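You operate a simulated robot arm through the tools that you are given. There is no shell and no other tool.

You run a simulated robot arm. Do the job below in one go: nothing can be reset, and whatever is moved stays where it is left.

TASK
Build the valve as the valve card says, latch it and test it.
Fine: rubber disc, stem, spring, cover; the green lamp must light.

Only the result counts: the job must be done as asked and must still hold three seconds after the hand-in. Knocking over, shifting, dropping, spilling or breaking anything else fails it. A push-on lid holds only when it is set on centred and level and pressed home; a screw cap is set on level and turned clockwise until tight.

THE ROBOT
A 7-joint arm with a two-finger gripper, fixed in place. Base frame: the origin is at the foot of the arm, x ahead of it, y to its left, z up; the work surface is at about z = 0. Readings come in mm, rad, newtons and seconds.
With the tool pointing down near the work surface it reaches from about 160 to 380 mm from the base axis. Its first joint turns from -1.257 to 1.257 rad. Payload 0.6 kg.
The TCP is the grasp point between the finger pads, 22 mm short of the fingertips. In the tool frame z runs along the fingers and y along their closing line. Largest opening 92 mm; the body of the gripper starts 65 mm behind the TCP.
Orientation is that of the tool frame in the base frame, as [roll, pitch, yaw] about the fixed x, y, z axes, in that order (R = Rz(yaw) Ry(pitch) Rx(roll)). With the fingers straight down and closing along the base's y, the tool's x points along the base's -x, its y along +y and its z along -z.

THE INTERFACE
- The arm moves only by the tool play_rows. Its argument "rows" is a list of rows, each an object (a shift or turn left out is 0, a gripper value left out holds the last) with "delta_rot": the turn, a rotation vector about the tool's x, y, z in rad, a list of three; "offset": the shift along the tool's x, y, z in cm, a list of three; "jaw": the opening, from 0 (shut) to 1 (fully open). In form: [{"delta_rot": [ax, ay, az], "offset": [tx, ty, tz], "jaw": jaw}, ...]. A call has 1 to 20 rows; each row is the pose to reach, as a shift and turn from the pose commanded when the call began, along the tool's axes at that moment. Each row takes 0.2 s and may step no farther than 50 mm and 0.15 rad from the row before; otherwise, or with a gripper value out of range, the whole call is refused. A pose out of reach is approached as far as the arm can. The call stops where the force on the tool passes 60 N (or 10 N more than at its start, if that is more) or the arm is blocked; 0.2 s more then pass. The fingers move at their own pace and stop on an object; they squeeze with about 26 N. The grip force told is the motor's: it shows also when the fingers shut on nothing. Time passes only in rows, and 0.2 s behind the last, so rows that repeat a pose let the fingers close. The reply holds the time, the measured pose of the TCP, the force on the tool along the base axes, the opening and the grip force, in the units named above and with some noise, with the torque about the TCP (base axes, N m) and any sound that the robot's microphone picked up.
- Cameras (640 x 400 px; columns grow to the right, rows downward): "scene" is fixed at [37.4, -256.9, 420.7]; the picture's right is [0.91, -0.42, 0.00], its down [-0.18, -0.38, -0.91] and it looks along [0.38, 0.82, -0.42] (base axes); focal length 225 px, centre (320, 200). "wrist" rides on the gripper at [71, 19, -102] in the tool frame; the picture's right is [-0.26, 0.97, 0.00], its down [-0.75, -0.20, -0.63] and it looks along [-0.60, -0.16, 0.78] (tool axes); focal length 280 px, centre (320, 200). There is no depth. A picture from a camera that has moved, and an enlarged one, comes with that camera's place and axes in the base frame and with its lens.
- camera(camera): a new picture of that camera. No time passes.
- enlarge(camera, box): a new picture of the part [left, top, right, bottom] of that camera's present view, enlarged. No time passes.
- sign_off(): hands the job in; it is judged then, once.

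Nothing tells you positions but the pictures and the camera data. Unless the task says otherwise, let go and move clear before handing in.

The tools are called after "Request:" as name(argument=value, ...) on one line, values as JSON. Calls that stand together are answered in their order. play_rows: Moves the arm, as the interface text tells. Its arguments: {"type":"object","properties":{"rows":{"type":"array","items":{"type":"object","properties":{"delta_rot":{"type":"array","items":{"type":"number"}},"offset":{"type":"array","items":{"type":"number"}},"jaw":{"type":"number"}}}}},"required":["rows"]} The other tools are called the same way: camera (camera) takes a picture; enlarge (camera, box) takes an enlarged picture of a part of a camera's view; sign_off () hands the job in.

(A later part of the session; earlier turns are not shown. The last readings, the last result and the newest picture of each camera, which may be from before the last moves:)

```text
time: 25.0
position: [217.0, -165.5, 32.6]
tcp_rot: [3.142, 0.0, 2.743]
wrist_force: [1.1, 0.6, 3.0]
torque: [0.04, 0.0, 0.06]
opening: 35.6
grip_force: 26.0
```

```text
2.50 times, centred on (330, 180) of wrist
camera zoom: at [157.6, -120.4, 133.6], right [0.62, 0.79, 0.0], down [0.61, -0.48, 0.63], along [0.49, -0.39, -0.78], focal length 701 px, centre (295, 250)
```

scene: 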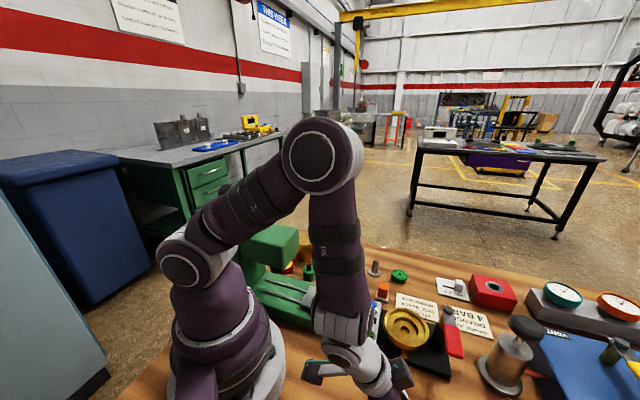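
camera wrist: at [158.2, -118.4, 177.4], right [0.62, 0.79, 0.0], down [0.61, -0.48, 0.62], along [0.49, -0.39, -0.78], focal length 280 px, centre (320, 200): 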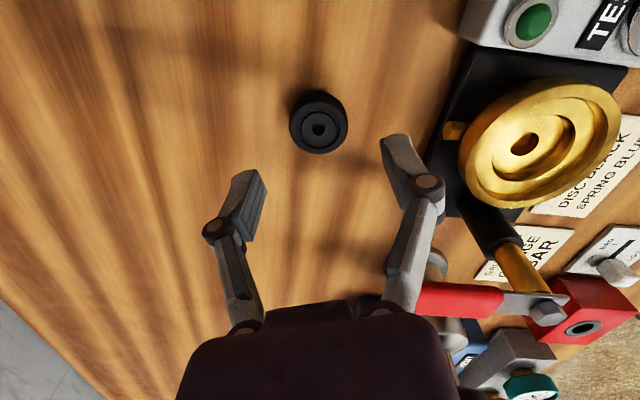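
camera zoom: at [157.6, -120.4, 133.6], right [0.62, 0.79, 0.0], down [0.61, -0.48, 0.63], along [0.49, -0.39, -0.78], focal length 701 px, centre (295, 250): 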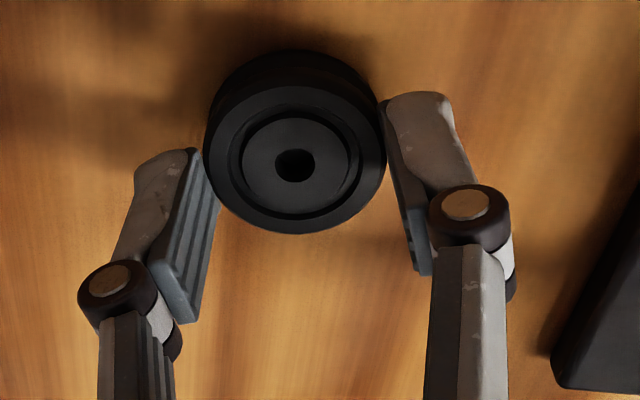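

Request:
play_rows(rows=[{"offset": [0, 0, -1.0]}, {"offset": [0, 0, -4.0]}, {"offset": [0, 0, -8.0]}, {"offset": [0, 0, -12.5]}, {"offset": [-0.97, 3.0, -13.0], "delta_rot": [0, 0, -0.1]}, {"offset": [-1.94, 6.0, -13.0], "delta_rot": [0, 0, -0.2]}, {"offset": [-2.9, 9.0, -13.0], "delta_rot": [0, 0, -0.3]}, {"offset": [-3.87, 12.0, -13.0], "delta_rot": [0, 0, -0.4]}, {"offset": [-3.87, 12.0, -13.0], "delta_rot": [0, 0, -0.4]}])

Request:
camera(camera="wrist")

Request:
camera(camera="scene")

```text
time: 27.0
position: [300.0, -71.5, 162.2]
tcp_rot: [3.141, 0.002, -3.14]
wrist_force: [0.5, -0.6, 0.4]
torque: [-0.01, 0.05, -0.02]
opening: 35.7
grip_force: 25.6
```

```text
taken
camera wrist: at [228.0, -51.8, 264.3], right [0.26, 0.97, 0.0], down [0.75, -0.2, 0.62], along [0.6, -0.16, -0.78], focal length 280 px, centre (320, 200)
```

wrist: 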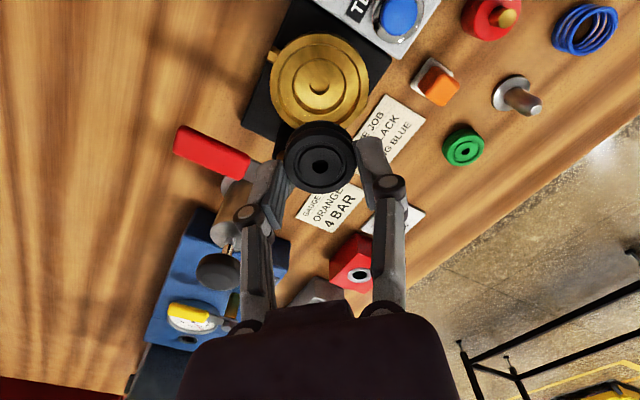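

```text
taken
```

scene: 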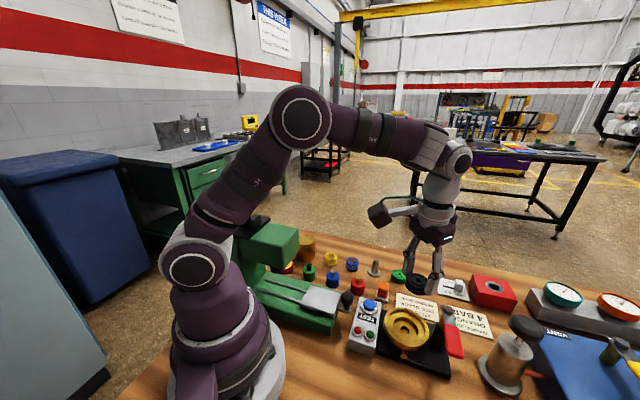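

Request:
enlarge(camera="wrist", box=[240, 20, 400, 140])

Request:
enlarge(camera="wrist", box=[240, 110, 400, 210])

Request:
enlarge(camera="scene", box=[380, 200, 480, 300])

```text
3.33 times, centred on (320, 80) of wrist
camera zoom: at [228.0, -51.8, 264.3], right [0.26, 0.97, 0.0], down [0.75, -0.2, 0.62], along [0.6, -0.16, -0.78], focal length 935 px, centre (320, 600)
```

zoom: 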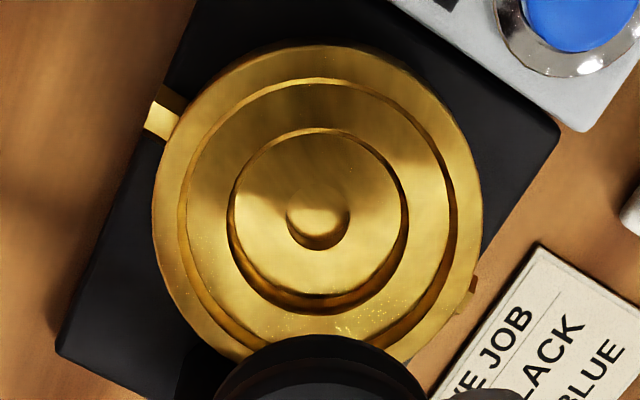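

```text
4.00 times, centred on (320, 160) of wrist
camera zoom: at [228.0, -51.8, 264.3], right [0.26, 0.97, 0.0], down [0.75, -0.2, 0.62], along [0.6, -0.16, -0.78], focal length 1122 px, centre (320, 360)
```

zoom: 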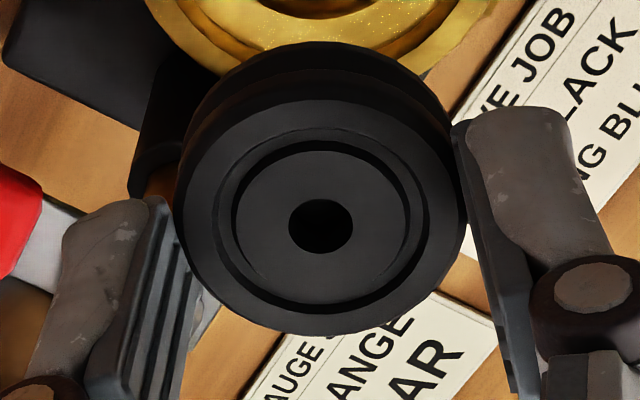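

```text
4.00 times, centred on (430, 250) of scene
camera zoom: at [37.4, -256.9, 420.7], right [0.91, -0.42, 0.0], down [-0.18, -0.38, -0.91], along [0.38, 0.82, -0.42], focal length 899 px, centre (-120, 0)
```

zoom: 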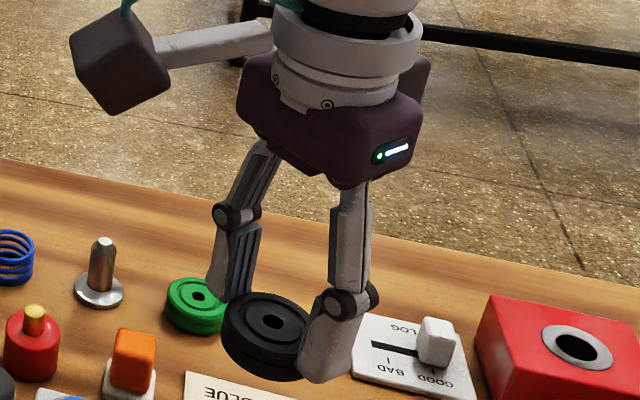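

The disc is level and centred over the bowl: disc at (299.5, -70.9), bowl at about (299, -71.2). Descending now.

Request:
play_rows(rows=[{"offset": [0.03, -0.02, 3.5]}, {"offset": [0.03, -0.03, 7.0]}, {"offset": [0.03, -0.03, 9.5]}, {"offset": [0.03, -0.03, 10.2]}, {"offset": [0.03, -0.03, 10.2]}])

Request:
camera(camera="wrist")

Request:
enlarge(camera="scene", box=[360, 260, 480, 360])

```text
time: 28.2
position: [300.2, -71.5, 59.1]
tcp_rot: [3.141, -0.001, -3.141]
wrist_force: [-3.9, 5.6, -2.3]
torque: [0.19, 0.14, 0.02]
opening: 35.8
grip_force: 26.2
```

```text
taken
camera wrist: at [227.3, -52.1, 161.0], right [0.26, 0.97, 0.0], down [0.75, -0.2, 0.62], along [0.6, -0.16, -0.78], focal length 280 px, centre (320, 200)
```

wrist: 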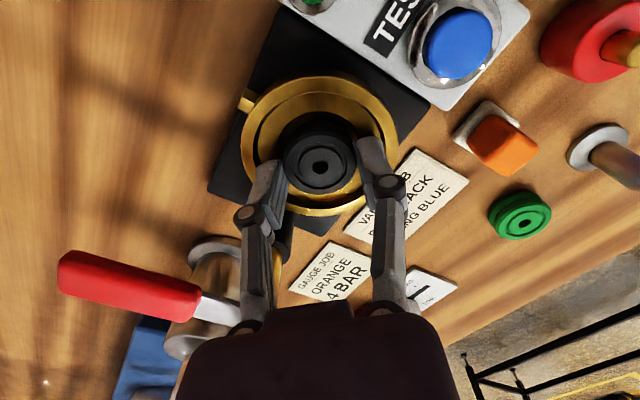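

```text
4.00 times, centred on (420, 310) of scene
camera zoom: at [37.4, -256.9, 420.7], right [0.91, -0.42, 0.0], down [-0.18, -0.38, -0.91], along [0.38, 0.82, -0.42], focal length 899 px, centre (-80, -240)
```

zoom: 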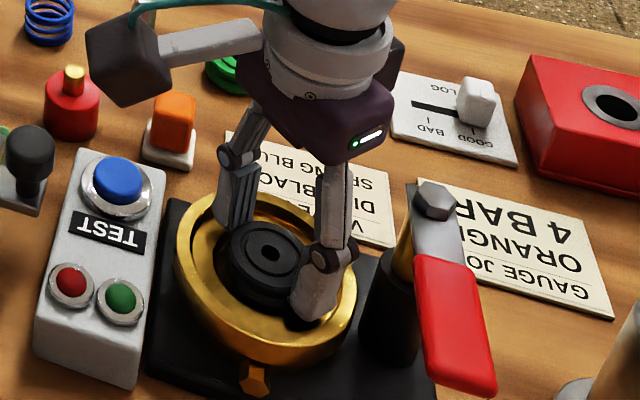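

Request:
play_rows(rows=[{"offset": [0, 0, 0]}])

Request:
enlarge(camera="wrist", box=[220, 60, 440, 220])

Request:
enlarge(camera="scene", box=[390, 290, 460, 350])

```text
time: 28.6
position: [300.3, -70.9, 59.8]
tcp_rot: [3.141, -0.002, 3.142]
wrist_force: [-5.0, 7.1, -4.6]
torque: [0.29, 0.19, 0.02]
opening: 35.4
grip_force: 25.5
```

```text
2.50 times, centred on (330, 140) of wrist
camera zoom: at [227.3, -52.1, 161.2], right [0.26, 0.97, 0.0], down [0.75, -0.2, 0.62], along [0.6, -0.16, -0.78], focal length 701 px, centre (295, 350)
```

zoom: 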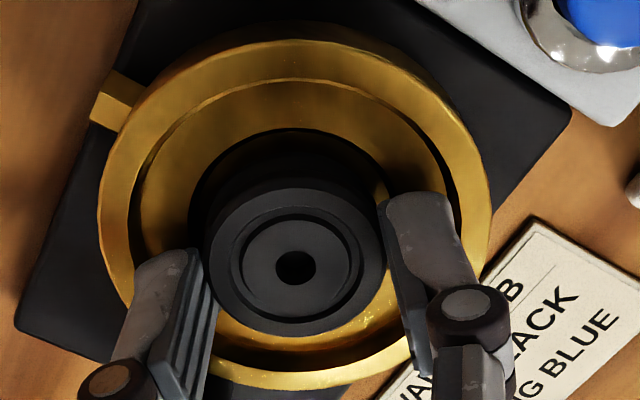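

```text
6.67 times, centred on (425, 320) of scene
camera zoom: at [37.4, -256.9, 420.7], right [0.91, -0.42, 0.0], down [-0.18, -0.38, -0.91], along [0.38, 0.82, -0.42], focal length 1499 px, centre (-380, -600)
```

zoom: 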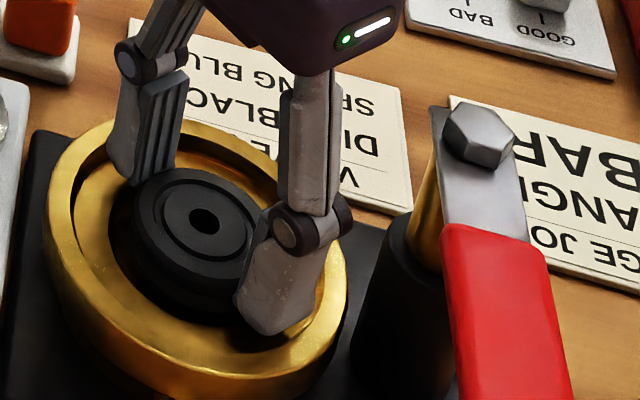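

The force points away from the post side, which suggests the disc has just entered the pocket but touches its wall on the (+x, -y) side. I'll shift slightly toward (-x, +y) and watch the force.

Request:
play_rows(rows=[{"offset": [0.1, 0.12, 0]}, {"offset": [0.2, 0.24, 0]}, {"offset": [0.2, 0.24, 0]}])

```text
time: 29.4
position: [297.2, -69.2, 60.9]
tcp_rot: [-3.141, -0.001, -3.141]
wrist_force: [0.4, -1.0, -0.9]
torque: [-0.01, -0.04, -0.02]
opening: 35.4
grip_force: 26.0
```

Request:
play_rows(rows=[{"offset": [0, 0, 0.3]}, {"offset": [0, 0, 0.5]}, {"offset": [0, 0, 0.5]}])

Request:
enlarge(camera="wrist", box=[220, 60, 440, 220])

Request:
enlarge(camera="scene", box=[380, 290, 450, 350])

```text
time: 30.2
position: [298.5, -69.2, 55.0]
tcp_rot: [-3.14, 0.001, -3.14]
wrist_force: [-3.7, -1.9, 29.7]
torque: [-0.09, 0.06, 0.02]
opening: 35.5
grip_force: 26.1
```

```text
2.50 times, centred on (330, 140) of wrist
camera zoom: at [225.4, -49.3, 157.0], right [0.26, 0.97, 0.0], down [0.75, -0.2, 0.63], along [0.61, -0.16, -0.78], focal length 701 px, centre (295, 350)
```

zoom: 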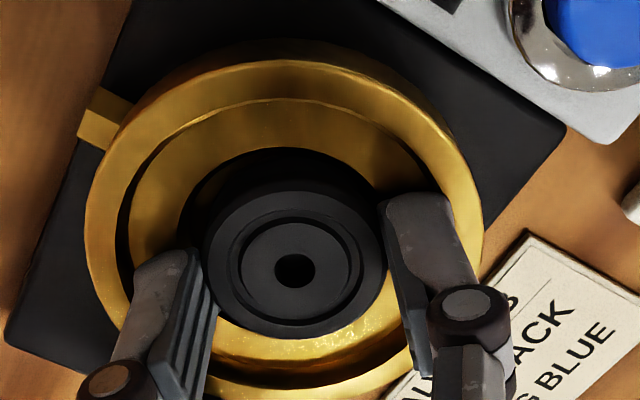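

```text
6.67 times, centred on (415, 320) of scene
camera zoom: at [37.3, -256.9, 420.7], right [0.91, -0.42, 0.0], down [-0.18, -0.38, -0.91], along [0.38, 0.82, -0.42], focal length 1499 px, centre (-313, -600)
```

zoom: 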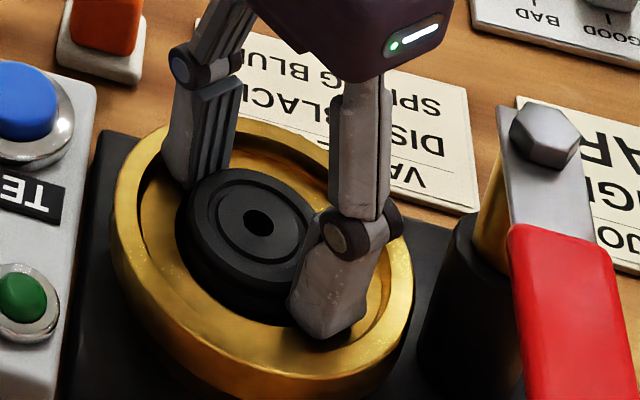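

Contact is centred with Fz≈30 N, so either the disc has bottomed or the fingertips are on the step. I'll ease up slightly and open just a little, so the fingers don't hit the recess wall.

Request:
play_rows(rows=[{"offset": [0, 0, -0.12]}, {"offset": [0, 0, -0.12]}])

Request:
play_rows(rows=[{"jaw": 0.4}, {"jaw": 0.42}, {"jaw": 0.42}])

Request:
enlarge(camera="wrist", box=[220, 60, 440, 220])

Request:
enlarge(camera="scene", box=[380, 290, 450, 350])

```text
time: 30.8
position: [297.2, -68.2, 57.1]
tcp_rot: [3.141, -0.002, -3.14]
wrist_force: [-0.2, 0.0, -0.4]
torque: [-0.02, 0.02, 0.01]
opening: 36.0
grip_force: 26.7
```

```text
time: 31.6
position: [297.6, -68.8, 57.1]
tcp_rot: [3.141, -0.001, 3.141]
wrist_force: [0.1, 0.6, 0.7]
torque: [-0.03, 0.0, 0.0]
opening: 38.9
grip_force: 0.1
```

```text
2.50 times, centred on (330, 140) of wrist
camera zoom: at [225.0, -49.6, 158.0], right [0.26, 0.97, 0.0], down [0.75, -0.2, 0.63], along [0.6, -0.16, -0.78], focal length 701 px, centre (295, 350)
```

zoom: 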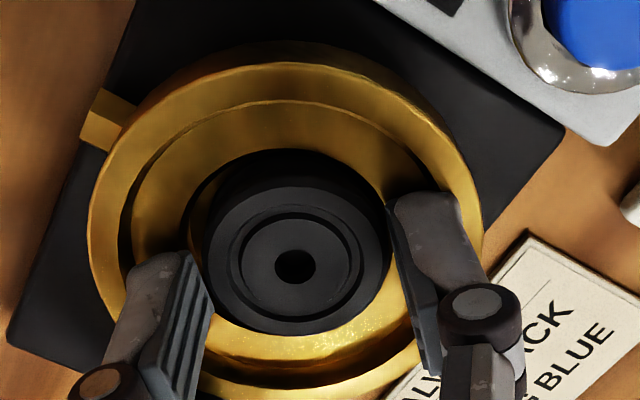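

```text
6.67 times, centred on (415, 320) of scene
camera zoom: at [37.4, -256.9, 420.7], right [0.91, -0.42, 0.0], down [-0.18, -0.38, -0.91], along [0.38, 0.82, -0.42], focal length 1499 px, centre (-313, -600)
```

zoom: 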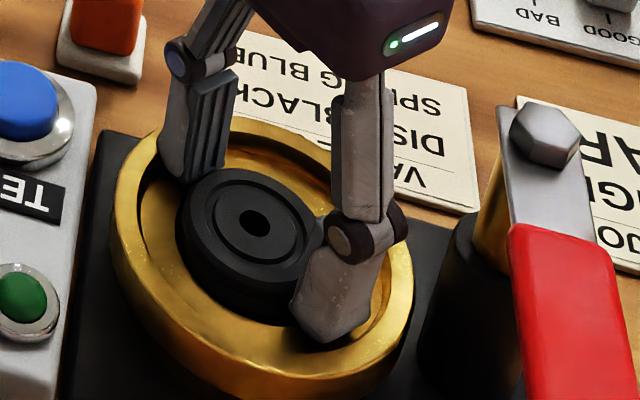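

Request:
play_rows(rows=[{"offset": [0, 0, -1.0]}, {"offset": [0, 0, -2.5]}, {"offset": [0, 0, -5.5]}, {"offset": [0, 0, -9.5]}, {"offset": [0, 0, -10.5], "jaw": 0.5}, {"offset": [0, 0, -10.5], "jaw": 0.5}])

Request:
enlarge(camera="wrist", box=[240, 20, 400, 140])

Request:
enlarge(camera="scene", box=[370, 290, 460, 360])

```text
time: 33.0
position: [298.0, -68.5, 161.4]
tcp_rot: [-3.141, 0.0, -3.141]
wrist_force: [-0.2, -0.7, 0.3]
torque: [-0.06, 0.01, 0.03]
opening: 46.2
grip_force: 0.0
```

```text
3.33 times, centred on (320, 80) of wrist
camera zoom: at [225.2, -49.4, 263.6], right [0.26, 0.97, 0.0], down [0.75, -0.2, 0.63], along [0.6, -0.16, -0.78], focal length 935 px, centre (320, 600)
```

zoom: 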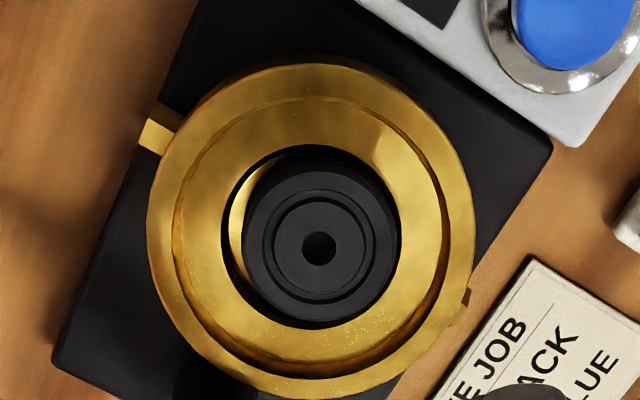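

```text
5.71 times, centred on (415, 325) of scene
camera zoom: at [37.4, -256.9, 420.7], right [0.91, -0.42, 0.0], down [-0.18, -0.38, -0.91], along [0.38, 0.82, -0.42], focal length 1285 px, centre (-223, -514)
```

zoom: 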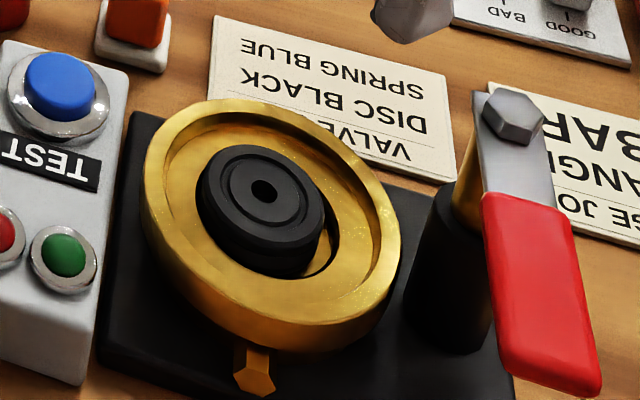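

Request:
camera(camera="wrist")

Request:
enlarge(camera="wrist", box=[340, 60, 460, 160])

Request:
enlarge(camera="wrist", box=[270, 30, 350, 90])

Request:
enlarge(camera="scene", box=[385, 305, 435, 345])

```text
taken
camera wrist: at [225.2, -49.4, 263.6], right [0.26, 0.97, 0.0], down [0.75, -0.2, 0.63], along [0.6, -0.16, -0.78], focal length 280 px, centre (320, 200)
```

wrist: 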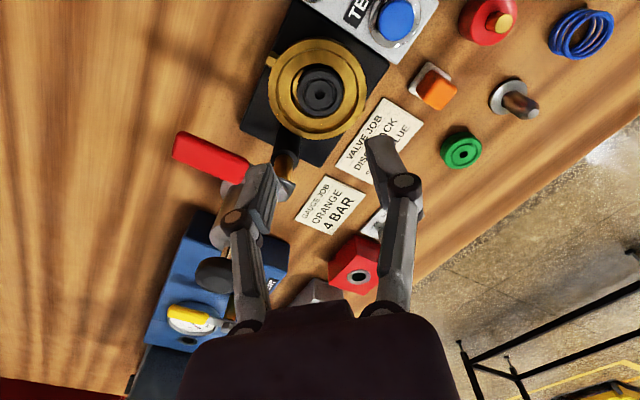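

```text
4.00 times, centred on (400, 110) of wrist
camera zoom: at [225.2, -49.4, 263.6], right [0.26, 0.97, 0.0], down [0.75, -0.2, 0.63], along [0.6, -0.16, -0.78], focal length 1122 px, centre (0, 560)
```

zoom: 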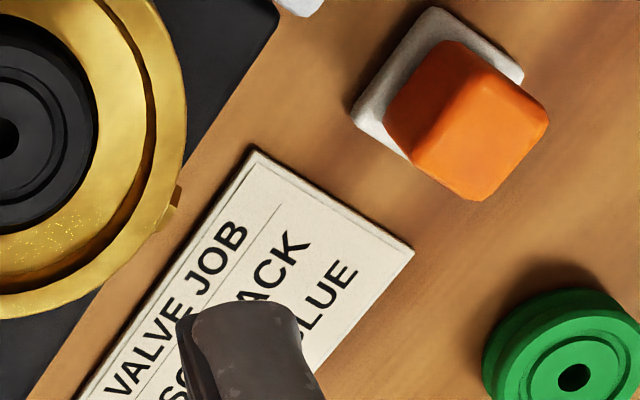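

```text
6.67 times, centred on (310, 60) of wrist
camera zoom: at [225.2, -49.4, 263.6], right [0.26, 0.97, 0.0], down [0.75, -0.2, 0.63], along [0.6, -0.16, -0.78], focal length 1869 px, centre (387, 1133)
```

zoom: 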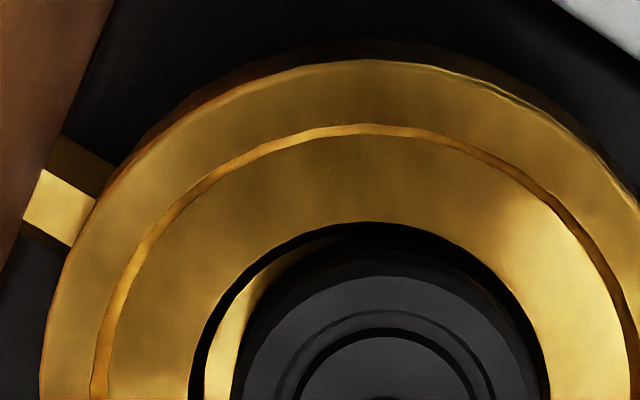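

```text
10.00 times, centred on (410, 325) of scene
camera zoom: at [37.4, -256.9, 420.7], right [0.91, -0.42, 0.0], down [-0.18, -0.38, -0.91], along [0.38, 0.82, -0.42], focal length 2248 px, centre (-580, -1050)
```

zoom: 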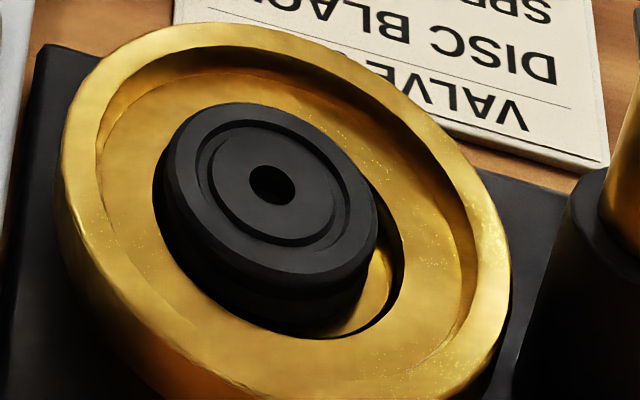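

The disc sits flat in the pocket, about 2 mm off toward +y; pocket centre is about (296.3, -70.6). I'll go back down, close on the disc and nudge it to centre.

Request:
play_rows(rows=[{"offset": [0, -0.1, 3.5], "jaw": 0.43}, {"offset": [0, -0.1, 7.5], "jaw": 0.43}, {"offset": [0, -0.1, 9.8], "jaw": 0.43}, {"offset": [0, -0.1, 10.5], "jaw": 0.43}, {"offset": [0, -0.1, 10.5], "jaw": 0.43}])

Request:
play_rows(rows=[{"jaw": 0.36}, {"jaw": 0.36}, {"offset": [0, -0.06, 0], "jaw": 0.36}, {"offset": [0, -0.12, 0], "jaw": 0.36}, {"offset": [0, -0.12, 0], "jaw": 0.36}])

Request:
enlarge(camera="scene", box=[380, 290, 450, 350])

```text
time: 34.2
position: [298.2, -68.1, 56.5]
tcp_rot: [3.141, 0.0, -3.141]
wrist_force: [1.2, -0.2, -0.5]
torque: [0.02, -0.01, 0.03]
opening: 39.4
grip_force: 0.0
```

```text
time: 35.4
position: [297.6, -70.9, 57.4]
tcp_rot: [-3.141, 0.001, 3.142]
wrist_force: [-0.4, 0.3, -0.1]
torque: [0.0, -0.04, -0.01]
opening: 35.3
grip_force: 25.6
```

```text
6.67 times, centred on (415, 320) of scene
camera zoom: at [37.4, -256.9, 420.7], right [0.91, -0.42, 0.0], down [-0.18, -0.38, -0.91], along [0.38, 0.82, -0.42], focal length 1499 px, centre (-313, -600)
```

zoom: 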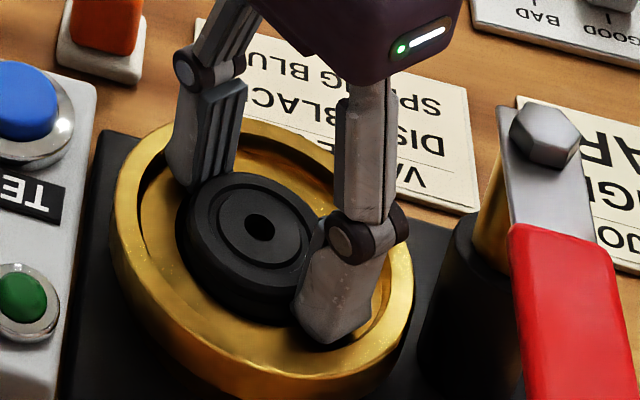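

Now I'll release the disc and lift to check centring.

Request:
play_rows(rows=[{"jaw": 0.42}, {"jaw": 0.42}, {"offset": [0, 0, -1.0]}, {"offset": [0, 0, -3.0]}, {"offset": [0, 0, -6.5]}, {"offset": [0, 0, -10.5]}, {"offset": [0, 0, -10.5]}])

Request:
enlarge(camera="wrist", box=[260, 30, 380, 130])

Request:
enlarge(camera="scene", box=[385, 305, 435, 345])

```text
time: 37.0
position: [295.8, -67.9, 162.9]
tcp_rot: [-3.141, 0.0, 3.142]
wrist_force: [0.8, 0.2, -0.3]
torque: [-0.03, -0.01, 0.0]
opening: 38.6
grip_force: 0.1
```

```text
4.00 times, centred on (320, 80) of wrist
camera zoom: at [223.9, -49.8, 263.0], right [0.26, 0.97, 0.0], down [0.75, -0.2, 0.63], along [0.6, -0.16, -0.78], focal length 1122 px, centre (320, 680)
```

zoom: 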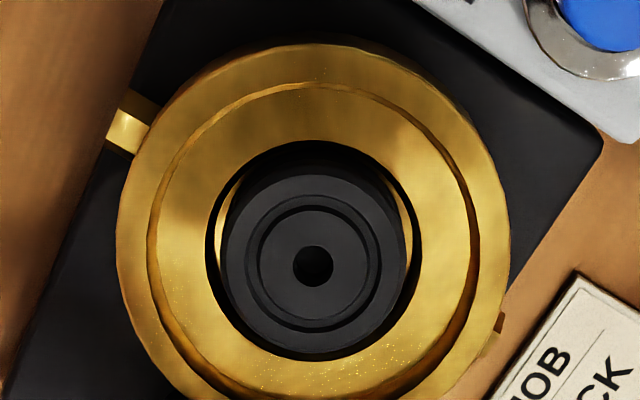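

```text
10.00 times, centred on (410, 325) of scene
camera zoom: at [37.4, -256.9, 420.7], right [0.91, -0.42, 0.0], down [-0.18, -0.38, -0.91], along [0.38, 0.82, -0.42], focal length 2248 px, centre (-580, -1050)
```

zoom: 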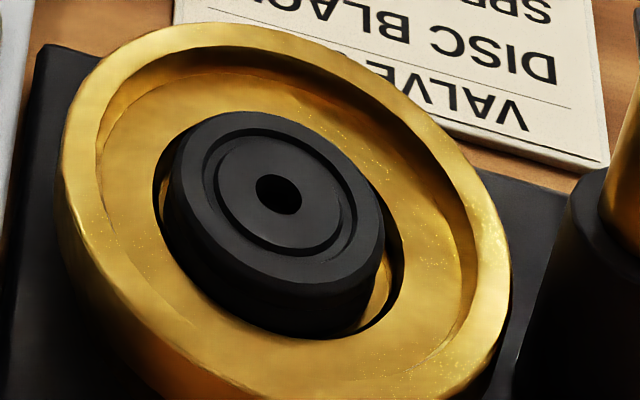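

The disc is now centred in the pocket within about 1 mm. Next is the stem near (355, 94); I'll move above it.

Request:
play_rows(rows=[{"offset": [-1.5, 4.1, 0], "jaw": 0.5}, {"offset": [-3.0, 8.1, 0]}, {"offset": [-4.5, 12.2, 0]}, {"offset": [-6.05, 16.3, 0]}, {"offset": [-6.05, 16.3, 0]}])

Request:
camera(camera="wrist")

Request:
enlarge(camera="wrist", box=[260, 40, 380, 130])

```text
time: 38.2
position: [358.3, 92.7, 160.1]
tcp_rot: [-3.141, -0.003, -3.14]
wrist_force: [-0.9, 0.9, 0.3]
torque: [0.01, 0.03, 0.0]
opening: 46.0
grip_force: 0.1
```

```text
taken
camera wrist: at [285.8, 112.2, 261.3], right [0.26, 0.97, 0.0], down [0.75, -0.2, 0.62], along [0.6, -0.16, -0.78], focal length 280 px, centre (320, 200)
```

wrist: 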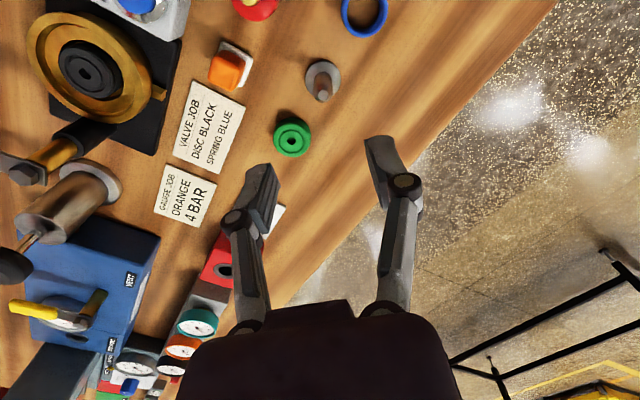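

```text
4.44 times, centred on (320, 85) of wrist
camera zoom: at [285.8, 112.2, 261.3], right [0.26, 0.97, 0.0], down [0.75, -0.2, 0.62], along [0.6, -0.16, -0.78], focal length 1246 px, centre (320, 711)
```

zoom: 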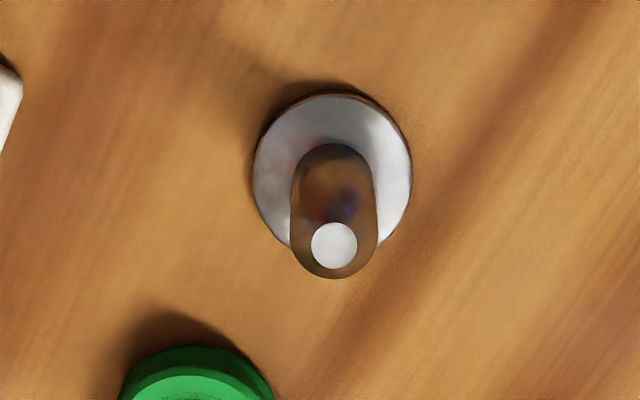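

The stem stands at (354.8, 96.3), about 46 mm tall, with a rod about 15 mm across and a flange of about 31 mm. I'll descend to grip the rod.

Request:
play_rows(rows=[{"offset": [0.2, 0.31, 3.5]}, {"offset": [0.2, 0.31, 7.5]}, {"offset": [0.2, 0.31, 10.5]}, {"offset": [0.2, 0.31, 12.4]}, {"offset": [0.2, 0.31, 12.4]}])

Request:
enlarge(camera="wrist", box=[220, 80, 440, 240])

Request:
enlarge(camera="scene", box=[330, 210, 430, 300])

```text
time: 39.4
position: [355.1, 96.9, 37.9]
tcp_rot: [-3.141, -0.001, 3.14]
wrist_force: [0.1, 0.3, -0.2]
torque: [0.02, 0.01, 0.01]
opening: 46.0
grip_force: 0.0
```

```text
2.50 times, centred on (330, 160) of wrist
camera zoom: at [282.4, 116.3, 139.0], right [0.26, 0.97, 0.0], down [0.75, -0.2, 0.63], along [0.6, -0.16, -0.78], focal length 701 px, centre (295, 300)
```

zoom: 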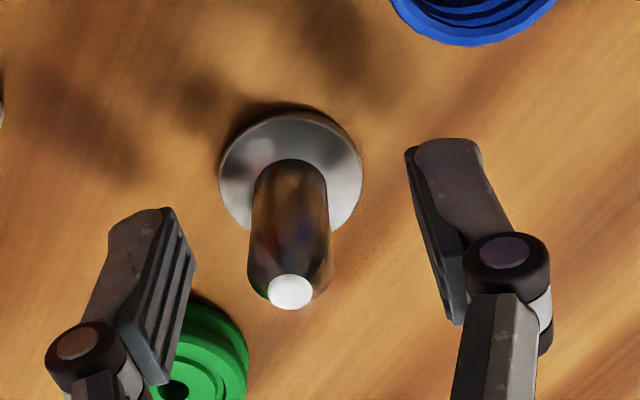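

```text
4.44 times, centred on (380, 255) of scene
camera zoom: at [37.4, -256.9, 420.7], right [0.91, -0.42, 0.0], down [-0.18, -0.38, -0.91], along [0.38, 0.82, -0.42], focal length 999 px, centre (53, -44)
```

zoom: 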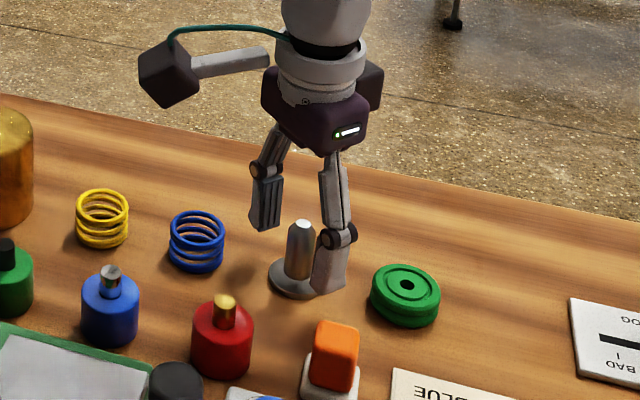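

Request:
play_rows(rows=[{"offset": [0.05, 0, 0.1], "jaw": 0.3}, {"offset": [0.05, 0, 0.1], "jaw": 0.1}, {"offset": [0.05, 0, 0.1], "jaw": 0.1}, {"offset": [0.05, 0, 0.1], "jaw": 0.1}])

Request:
enlarge(camera="wrist", box=[220, 80, 440, 240])

```text
time: 40.4
position: [354.8, 96.7, 37.6]
tcp_rot: [-3.141, -0.001, -3.141]
wrist_force: [0.3, -0.2, 1.0]
torque: [0.0, -0.04, 0.03]
opening: 14.8
grip_force: 25.3
```

```text
2.50 times, centred on (330, 160) of wrist
camera zoom: at [282.3, 115.8, 138.4], right [0.26, 0.97, 0.0], down [0.75, -0.2, 0.63], along [0.6, -0.16, -0.78], focal length 701 px, centre (295, 300)
```

zoom: 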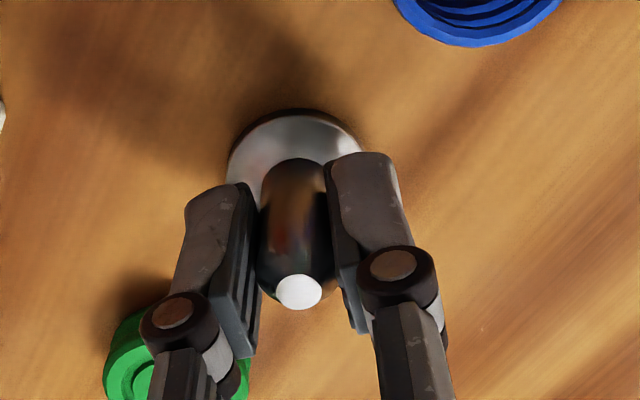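

Request:
play_rows(rows=[{"offset": [0, 0, -1.0]}, {"offset": [0, 0, -4.0]}, {"offset": [0, 0, -8.0]}, {"offset": [0, 0, -12.0]}, {"offset": [1.4, -4.1, -13.0]}, {"offset": [2.9, -8.3, -13.0]}, {"offset": [4.3, -12.5, -13.0]}, {"offset": [5.8, -16.7, -13.0]}, {"offset": [5.8, -16.7, -13.0]}])

Request:
camera(camera="wrist")

Request:
enlarge(camera="wrist", box=[250, 30, 390, 200])

Request:
enlarge(camera="scene", box=[360, 200, 480, 350])

```text
time: 42.4
position: [296.8, -68.8, 168.3]
tcp_rot: [-3.14, -0.001, 3.142]
wrist_force: [0.9, 0.0, -0.2]
torque: [0.0, -0.03, 0.02]
opening: 14.7
grip_force: 26.0
```

```text
taken
camera wrist: at [225.1, -49.8, 270.1], right [0.26, 0.97, 0.0], down [0.75, -0.2, 0.63], along [0.6, -0.16, -0.78], focal length 280 px, centre (320, 200)
```

wrist: 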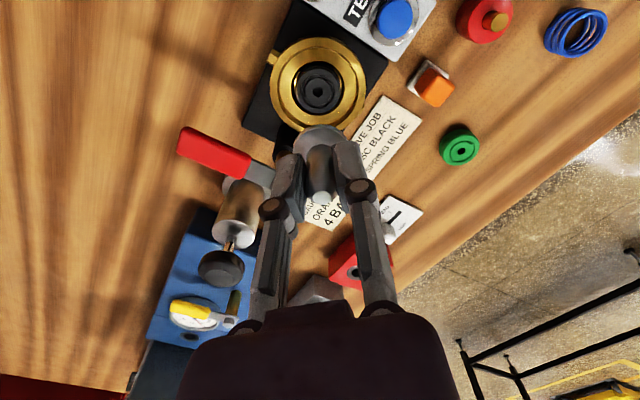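

```text
2.35 times, centred on (320, 115) of wrist
camera zoom: at [225.1, -49.8, 270.1], right [0.26, 0.97, 0.0], down [0.75, -0.2, 0.63], along [0.6, -0.16, -0.78], focal length 660 px, centre (320, 400)
```

zoom: 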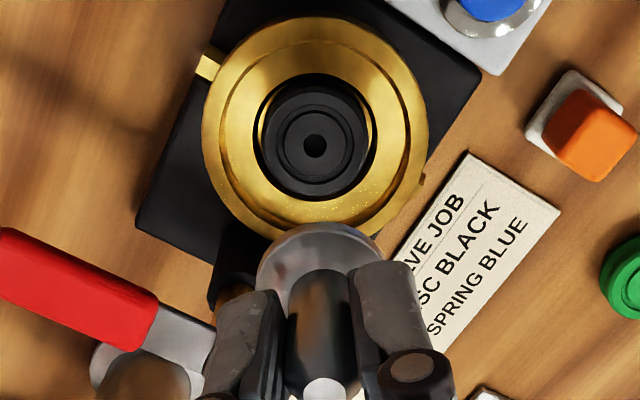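

```text
2.67 times, centred on (420, 275) of scene
camera zoom: at [37.4, -256.9, 420.7], right [0.91, -0.42, 0.0], down [-0.18, -0.38, -0.91], along [0.38, 0.82, -0.42], focal length 600 px, centre (53, 0)
```

zoom: 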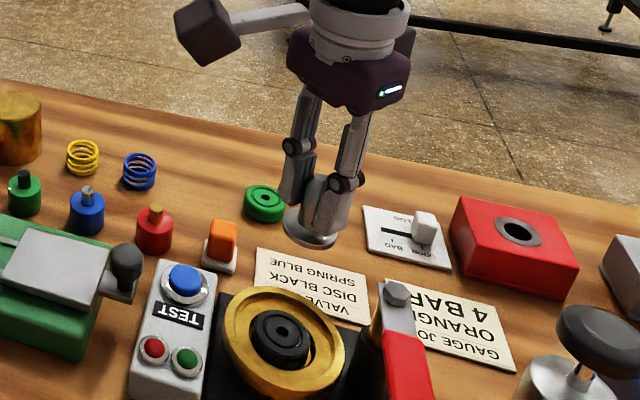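

The stem is vertical in the grip. I'll shift about (-0.5, -2.0) mm to line it up with the disc and bowl, and descend to just above the disc.

Request:
play_rows(rows=[{"offset": [0.05, -0.2, 3.0]}, {"offset": [0.05, -0.2, 6.0]}, {"offset": [0.05, -0.2, 8.3]}, {"offset": [0.05, -0.2, 9.0]}, {"offset": [0.05, -0.2, 9.0]}])

Request:
enlarge(camera="wrist", box=[240, 60, 400, 200])

Request:
enlarge(camera="scene", box=[380, 275, 450, 350])

```text
time: 43.6
position: [297.1, -72.3, 77.5]
tcp_rot: [3.141, 0.002, -3.14]
wrist_force: [0.0, 0.7, 15.1]
torque: [0.02, 0.01, 0.04]
opening: 15.0
grip_force: 25.9
```

```text
2.86 times, centred on (320, 130) of wrist
camera zoom: at [225.0, -52.5, 178.6], right [0.26, 0.97, 0.0], down [0.75, -0.2, 0.63], along [0.6, -0.16, -0.78], focal length 801 px, centre (320, 400)
```

zoom: 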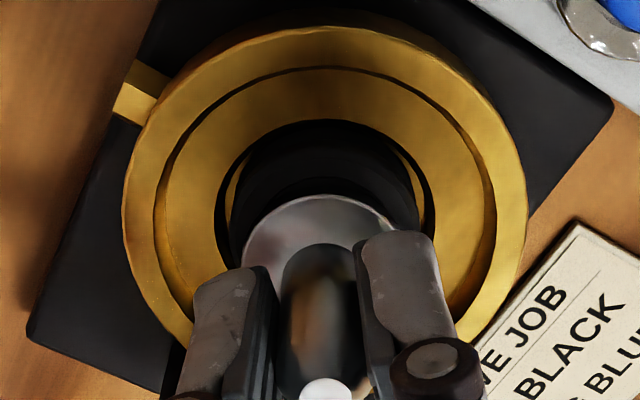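

```text
5.33 times, centred on (415, 312) of scene
camera zoom: at [37.4, -256.9, 420.7], right [0.91, -0.42, 0.0], down [-0.18, -0.38, -0.91], along [0.38, 0.82, -0.42], focal length 1199 px, centre (-187, -400)
```

zoom: 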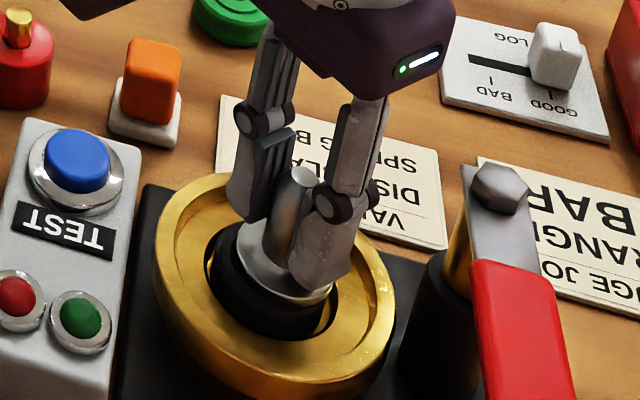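

Request:
enlarge(camera="scene", box=[390, 295, 440, 335])

Request:
enlarge(camera="wrist", box=[270, 110, 370, 200])

```text
10.00 times, centred on (415, 315) of scene
camera zoom: at [37.4, -256.9, 420.7], right [0.91, -0.42, 0.0], down [-0.18, -0.38, -0.91], along [0.38, 0.82, -0.42], focal length 2248 px, centre (-630, -950)
```

zoom: 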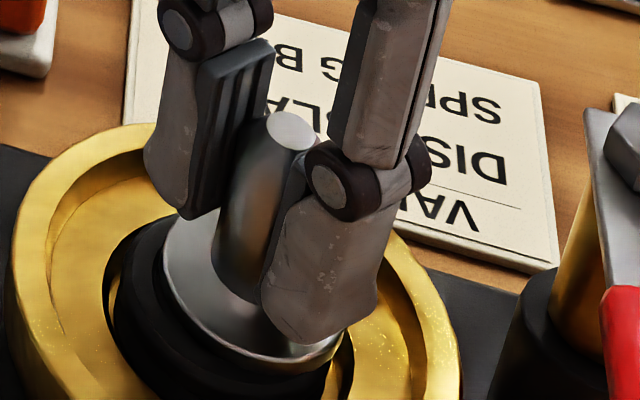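

```text
4.44 times, centred on (320, 155) of wrist
camera zoom: at [225.0, -52.5, 178.6], right [0.26, 0.97, 0.0], down [0.75, -0.2, 0.63], along [0.6, -0.16, -0.78], focal length 1246 px, centre (320, 400)
```

zoom: 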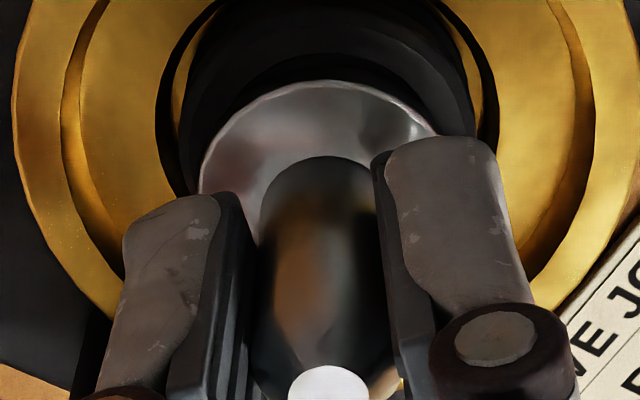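

The flange rests on the disc with 15 N, but it looks about 3 mm off toward +x. I'll open slightly so the stem stands on its own, then see where it sits.

Request:
play_rows(rows=[{"offset": [0, 0, -0.05]}, {"offset": [0, 0, -0.05], "jaw": 0.2}, {"offset": [0, 0, -0.05], "jaw": 0.26}, {"offset": [0, 0, -0.05], "jaw": 0.26}])

Request:
enlarge(camera="wrist", box=[240, 60, 400, 200])

Request:
enlarge(camera="scene", box=[390, 295, 440, 335])

```text
time: 44.6
position: [296.5, -72.1, 78.0]
tcp_rot: [-3.141, -0.001, -3.14]
wrist_force: [-0.6, -0.2, 0.2]
torque: [-0.03, -0.04, 0.0]
opening: 24.0
grip_force: 0.0
```

```text
2.86 times, centred on (320, 130) of wrist
camera zoom: at [224.8, -53.2, 178.9], right [0.26, 0.97, 0.0], down [0.75, -0.2, 0.63], along [0.6, -0.16, -0.78], focal length 801 px, centre (320, 400)
```

zoom: 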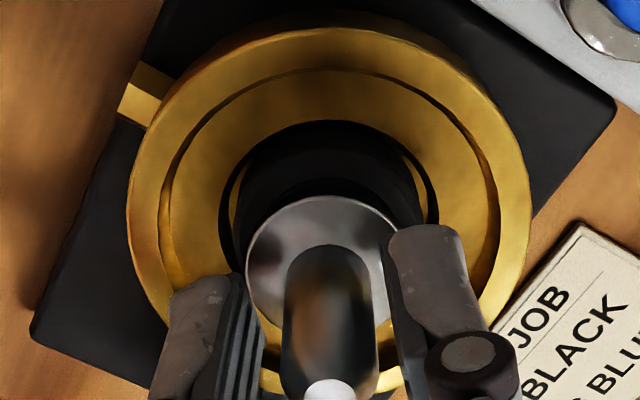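

```text
10.00 times, centred on (415, 315) of scene
camera zoom: at [37.4, -256.9, 420.7], right [0.91, -0.42, 0.0], down [-0.18, -0.38, -0.91], along [0.38, 0.82, -0.42], focal length 2248 px, centre (-630, -950)
```

zoom: 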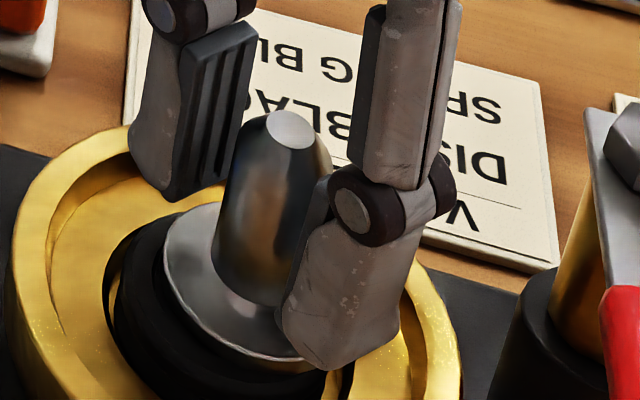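

The stem now stands freely but seems to lean slightly toward (-x, +y). I'll lift clear and take careful pictures of the stack before going on.

Request:
play_rows(rows=[{"offset": [0, 0, 0], "jaw": 0.34}, {"offset": [0, 0, -1.5]}, {"offset": [0, 0, -4.5]}, {"offset": [0, 0, -8.5]}, {"offset": [2.0, 0.3, -10.5]}, {"offset": [4.0, 0.6, -10.5]}, {"offset": [4.0, 0.6, -10.5]}])

Request:
camera(camera="wrist")

Request:
enlarge(camera="wrist", box=[250, 60, 390, 180])

Request:
enlarge(camera="scene", box=[380, 290, 450, 350])

```text
time: 46.2
position: [257.0, -65.9, 182.3]
tcp_rot: [-3.141, 0.0, -3.14]
wrist_force: [-0.3, 0.3, -0.8]
torque: [0.01, -0.01, 0.01]
opening: 31.3
grip_force: 0.0
```

```text
taken
camera wrist: at [184.0, -47.7, 283.6], right [0.26, 0.97, 0.0], down [0.75, -0.2, 0.63], along [0.6, -0.16, -0.78], focal length 280 px, centre (320, 200)
```

wrist: 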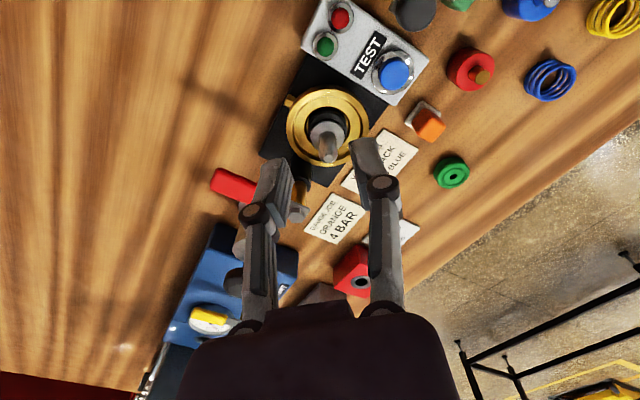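

```text
3.33 times, centred on (320, 120) of wrist
camera zoom: at [184.0, -47.7, 283.6], right [0.26, 0.97, 0.0], down [0.75, -0.2, 0.63], along [0.6, -0.16, -0.78], focal length 935 px, centre (320, 467)
```

zoom: 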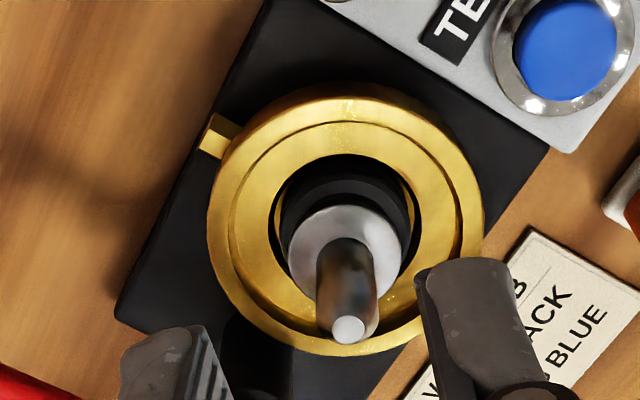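

```text
6.67 times, centred on (415, 320) of scene
camera zoom: at [37.4, -256.9, 420.7], right [0.91, -0.42, 0.0], down [-0.18, -0.38, -0.91], along [0.38, 0.82, -0.42], focal length 1499 px, centre (-313, -600)
```

zoom: 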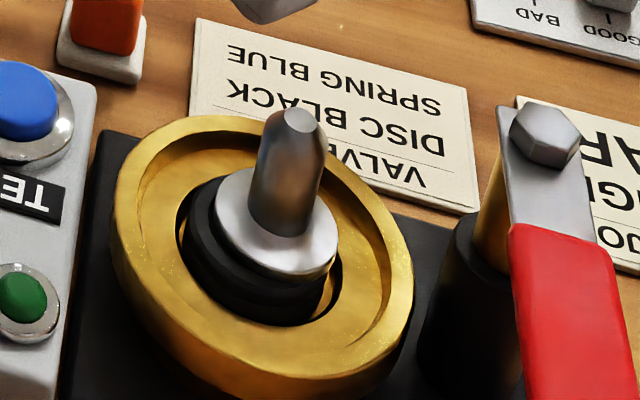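

The stem stands upright, but about 3 mm too far toward +x of the bowl centre. I'll re-grip the rod, lift a hair, shift it back and set it down.

Request:
play_rows(rows=[{"offset": [-2.2, -0.23, 0]}, {"offset": [-4.35, -0.46, 0]}, {"offset": [-4.35, -0.46, 3.5]}, {"offset": [-4.35, -0.46, 7.0]}, {"offset": [-4.35, -0.46, 7.5]}])

Request:
enlarge(camera="wrist", box=[240, 60, 400, 200])

Request:
enlarge(camera="scene", box=[380, 270, 450, 350])

```text
time: 47.4
position: [299.6, -71.9, 107.5]
tcp_rot: [3.141, -0.001, -3.141]
wrist_force: [1.4, 0.2, 0.1]
torque: [0.03, 0.01, -0.02]
opening: 31.4
grip_force: 0.0
```

```text
2.86 times, centred on (320, 130) of wrist
camera zoom: at [227.5, -52.3, 209.1], right [0.26, 0.97, 0.0], down [0.75, -0.2, 0.63], along [0.6, -0.16, -0.78], focal length 801 px, centre (320, 400)
```

zoom: 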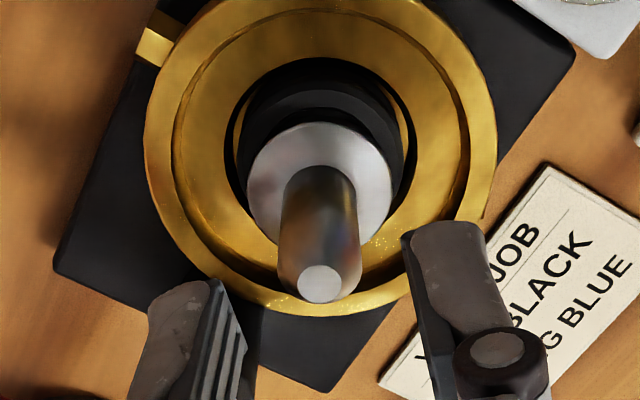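

```text
5.00 times, centred on (415, 310) of scene
camera zoom: at [37.4, -256.9, 420.7], right [0.91, -0.42, 0.0], down [-0.18, -0.38, -0.91], along [0.38, 0.82, -0.42], focal length 1124 px, centre (-155, -350)
```

zoom: 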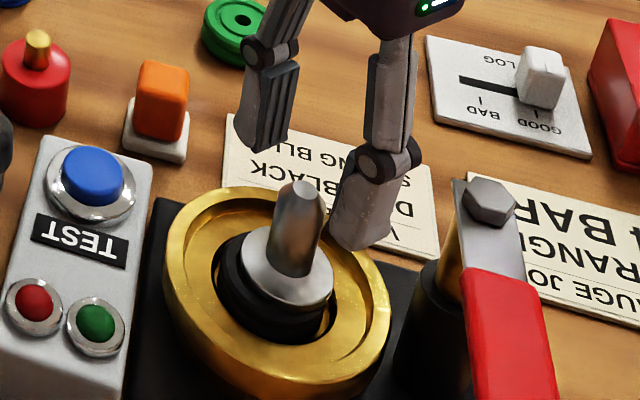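

Request:
play_rows(rows=[{"offset": [-0.03, 0, 1.5]}, {"offset": [-0.03, 0, 3.0]}, {"offset": [-0.03, 0, 3.4]}, {"offset": [-0.03, 0, 3.4], "jaw": 0.2}, {"offset": [-0.03, 0, 3.4], "jaw": 0.1}, {"offset": [-0.03, 0, 3.4], "jaw": 0.1}, {"offset": [-0.03, 0, 3.4], "jaw": 0.1}])

Request:
enlarge(camera="wrist", box=[240, 60, 400, 200])

```text
time: 49.0
position: [300.2, -71.5, 72.8]
tcp_rot: [-3.141, 0.001, -3.141]
wrist_force: [-0.1, 0.4, -0.9]
torque: [-0.01, -0.01, -0.02]
opening: 14.7
grip_force: 26.0
```

```text
2.86 times, centred on (320, 130) of wrist
camera zoom: at [228.1, -52.3, 174.6], right [0.26, 0.97, 0.0], down [0.75, -0.2, 0.63], along [0.6, -0.16, -0.78], focal length 801 px, centre (320, 400)
```

zoom: 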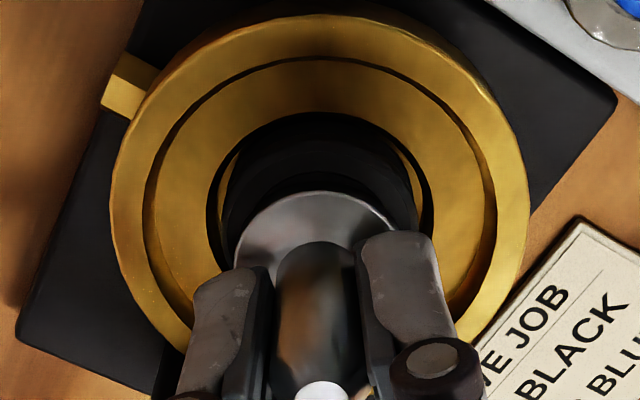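

Request:
play_rows(rows=[{"offset": [0, 0, -0.15]}, {"offset": [0, 0, -0.25]}, {"offset": [0.15, 0.03, -0.25]}, {"offset": [0.31, 0.07, -0.25]}, {"offset": [0.31, 0.07, -0.25]}])

Request:
enlarge(camera="wrist", box=[240, 60, 400, 200])

Request:
enlarge(camera="scene", box=[390, 295, 440, 335])

```text
time: 50.2
position: [297.5, -71.7, 76.4]
tcp_rot: [3.142, 0.0, -3.141]
wrist_force: [0.4, 0.0, -1.3]
torque: [0.02, 0.0, -0.02]
opening: 14.9
grip_force: 26.0
```

```text
2.86 times, centred on (320, 130) of wrist
camera zoom: at [225.0, -51.7, 178.1], right [0.26, 0.97, 0.0], down [0.75, -0.2, 0.62], along [0.6, -0.16, -0.78], focal length 801 px, centre (320, 400)
```

zoom: 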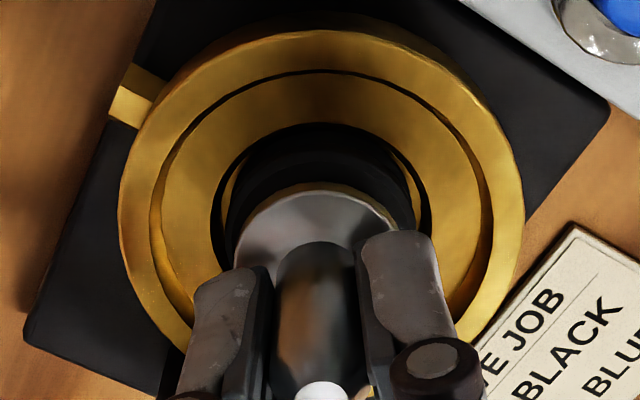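

```text
10.00 times, centred on (415, 315) of scene
camera zoom: at [37.4, -256.9, 420.7], right [0.91, -0.42, 0.0], down [-0.18, -0.38, -0.91], along [0.38, 0.82, -0.42], focal length 2248 px, centre (-630, -950)
```

zoom: 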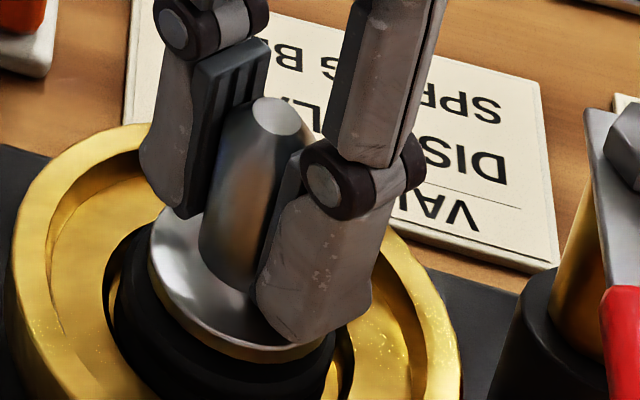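

Request:
play_rows(rows=[{"offset": [0, 0, 0.15]}, {"offset": [0, 0, 0.28]}, {"offset": [0, 0, 0.33]}, {"offset": [0, 0, 0.33]}])

```text
time: 51.2
position: [296.7, -70.2, 72.5]
tcp_rot: [-3.141, 0.002, -3.14]
wrist_force: [-1.3, 1.7, 13.4]
torque: [0.05, 0.07, 0.02]
opening: 15.3
grip_force: 26.4
```

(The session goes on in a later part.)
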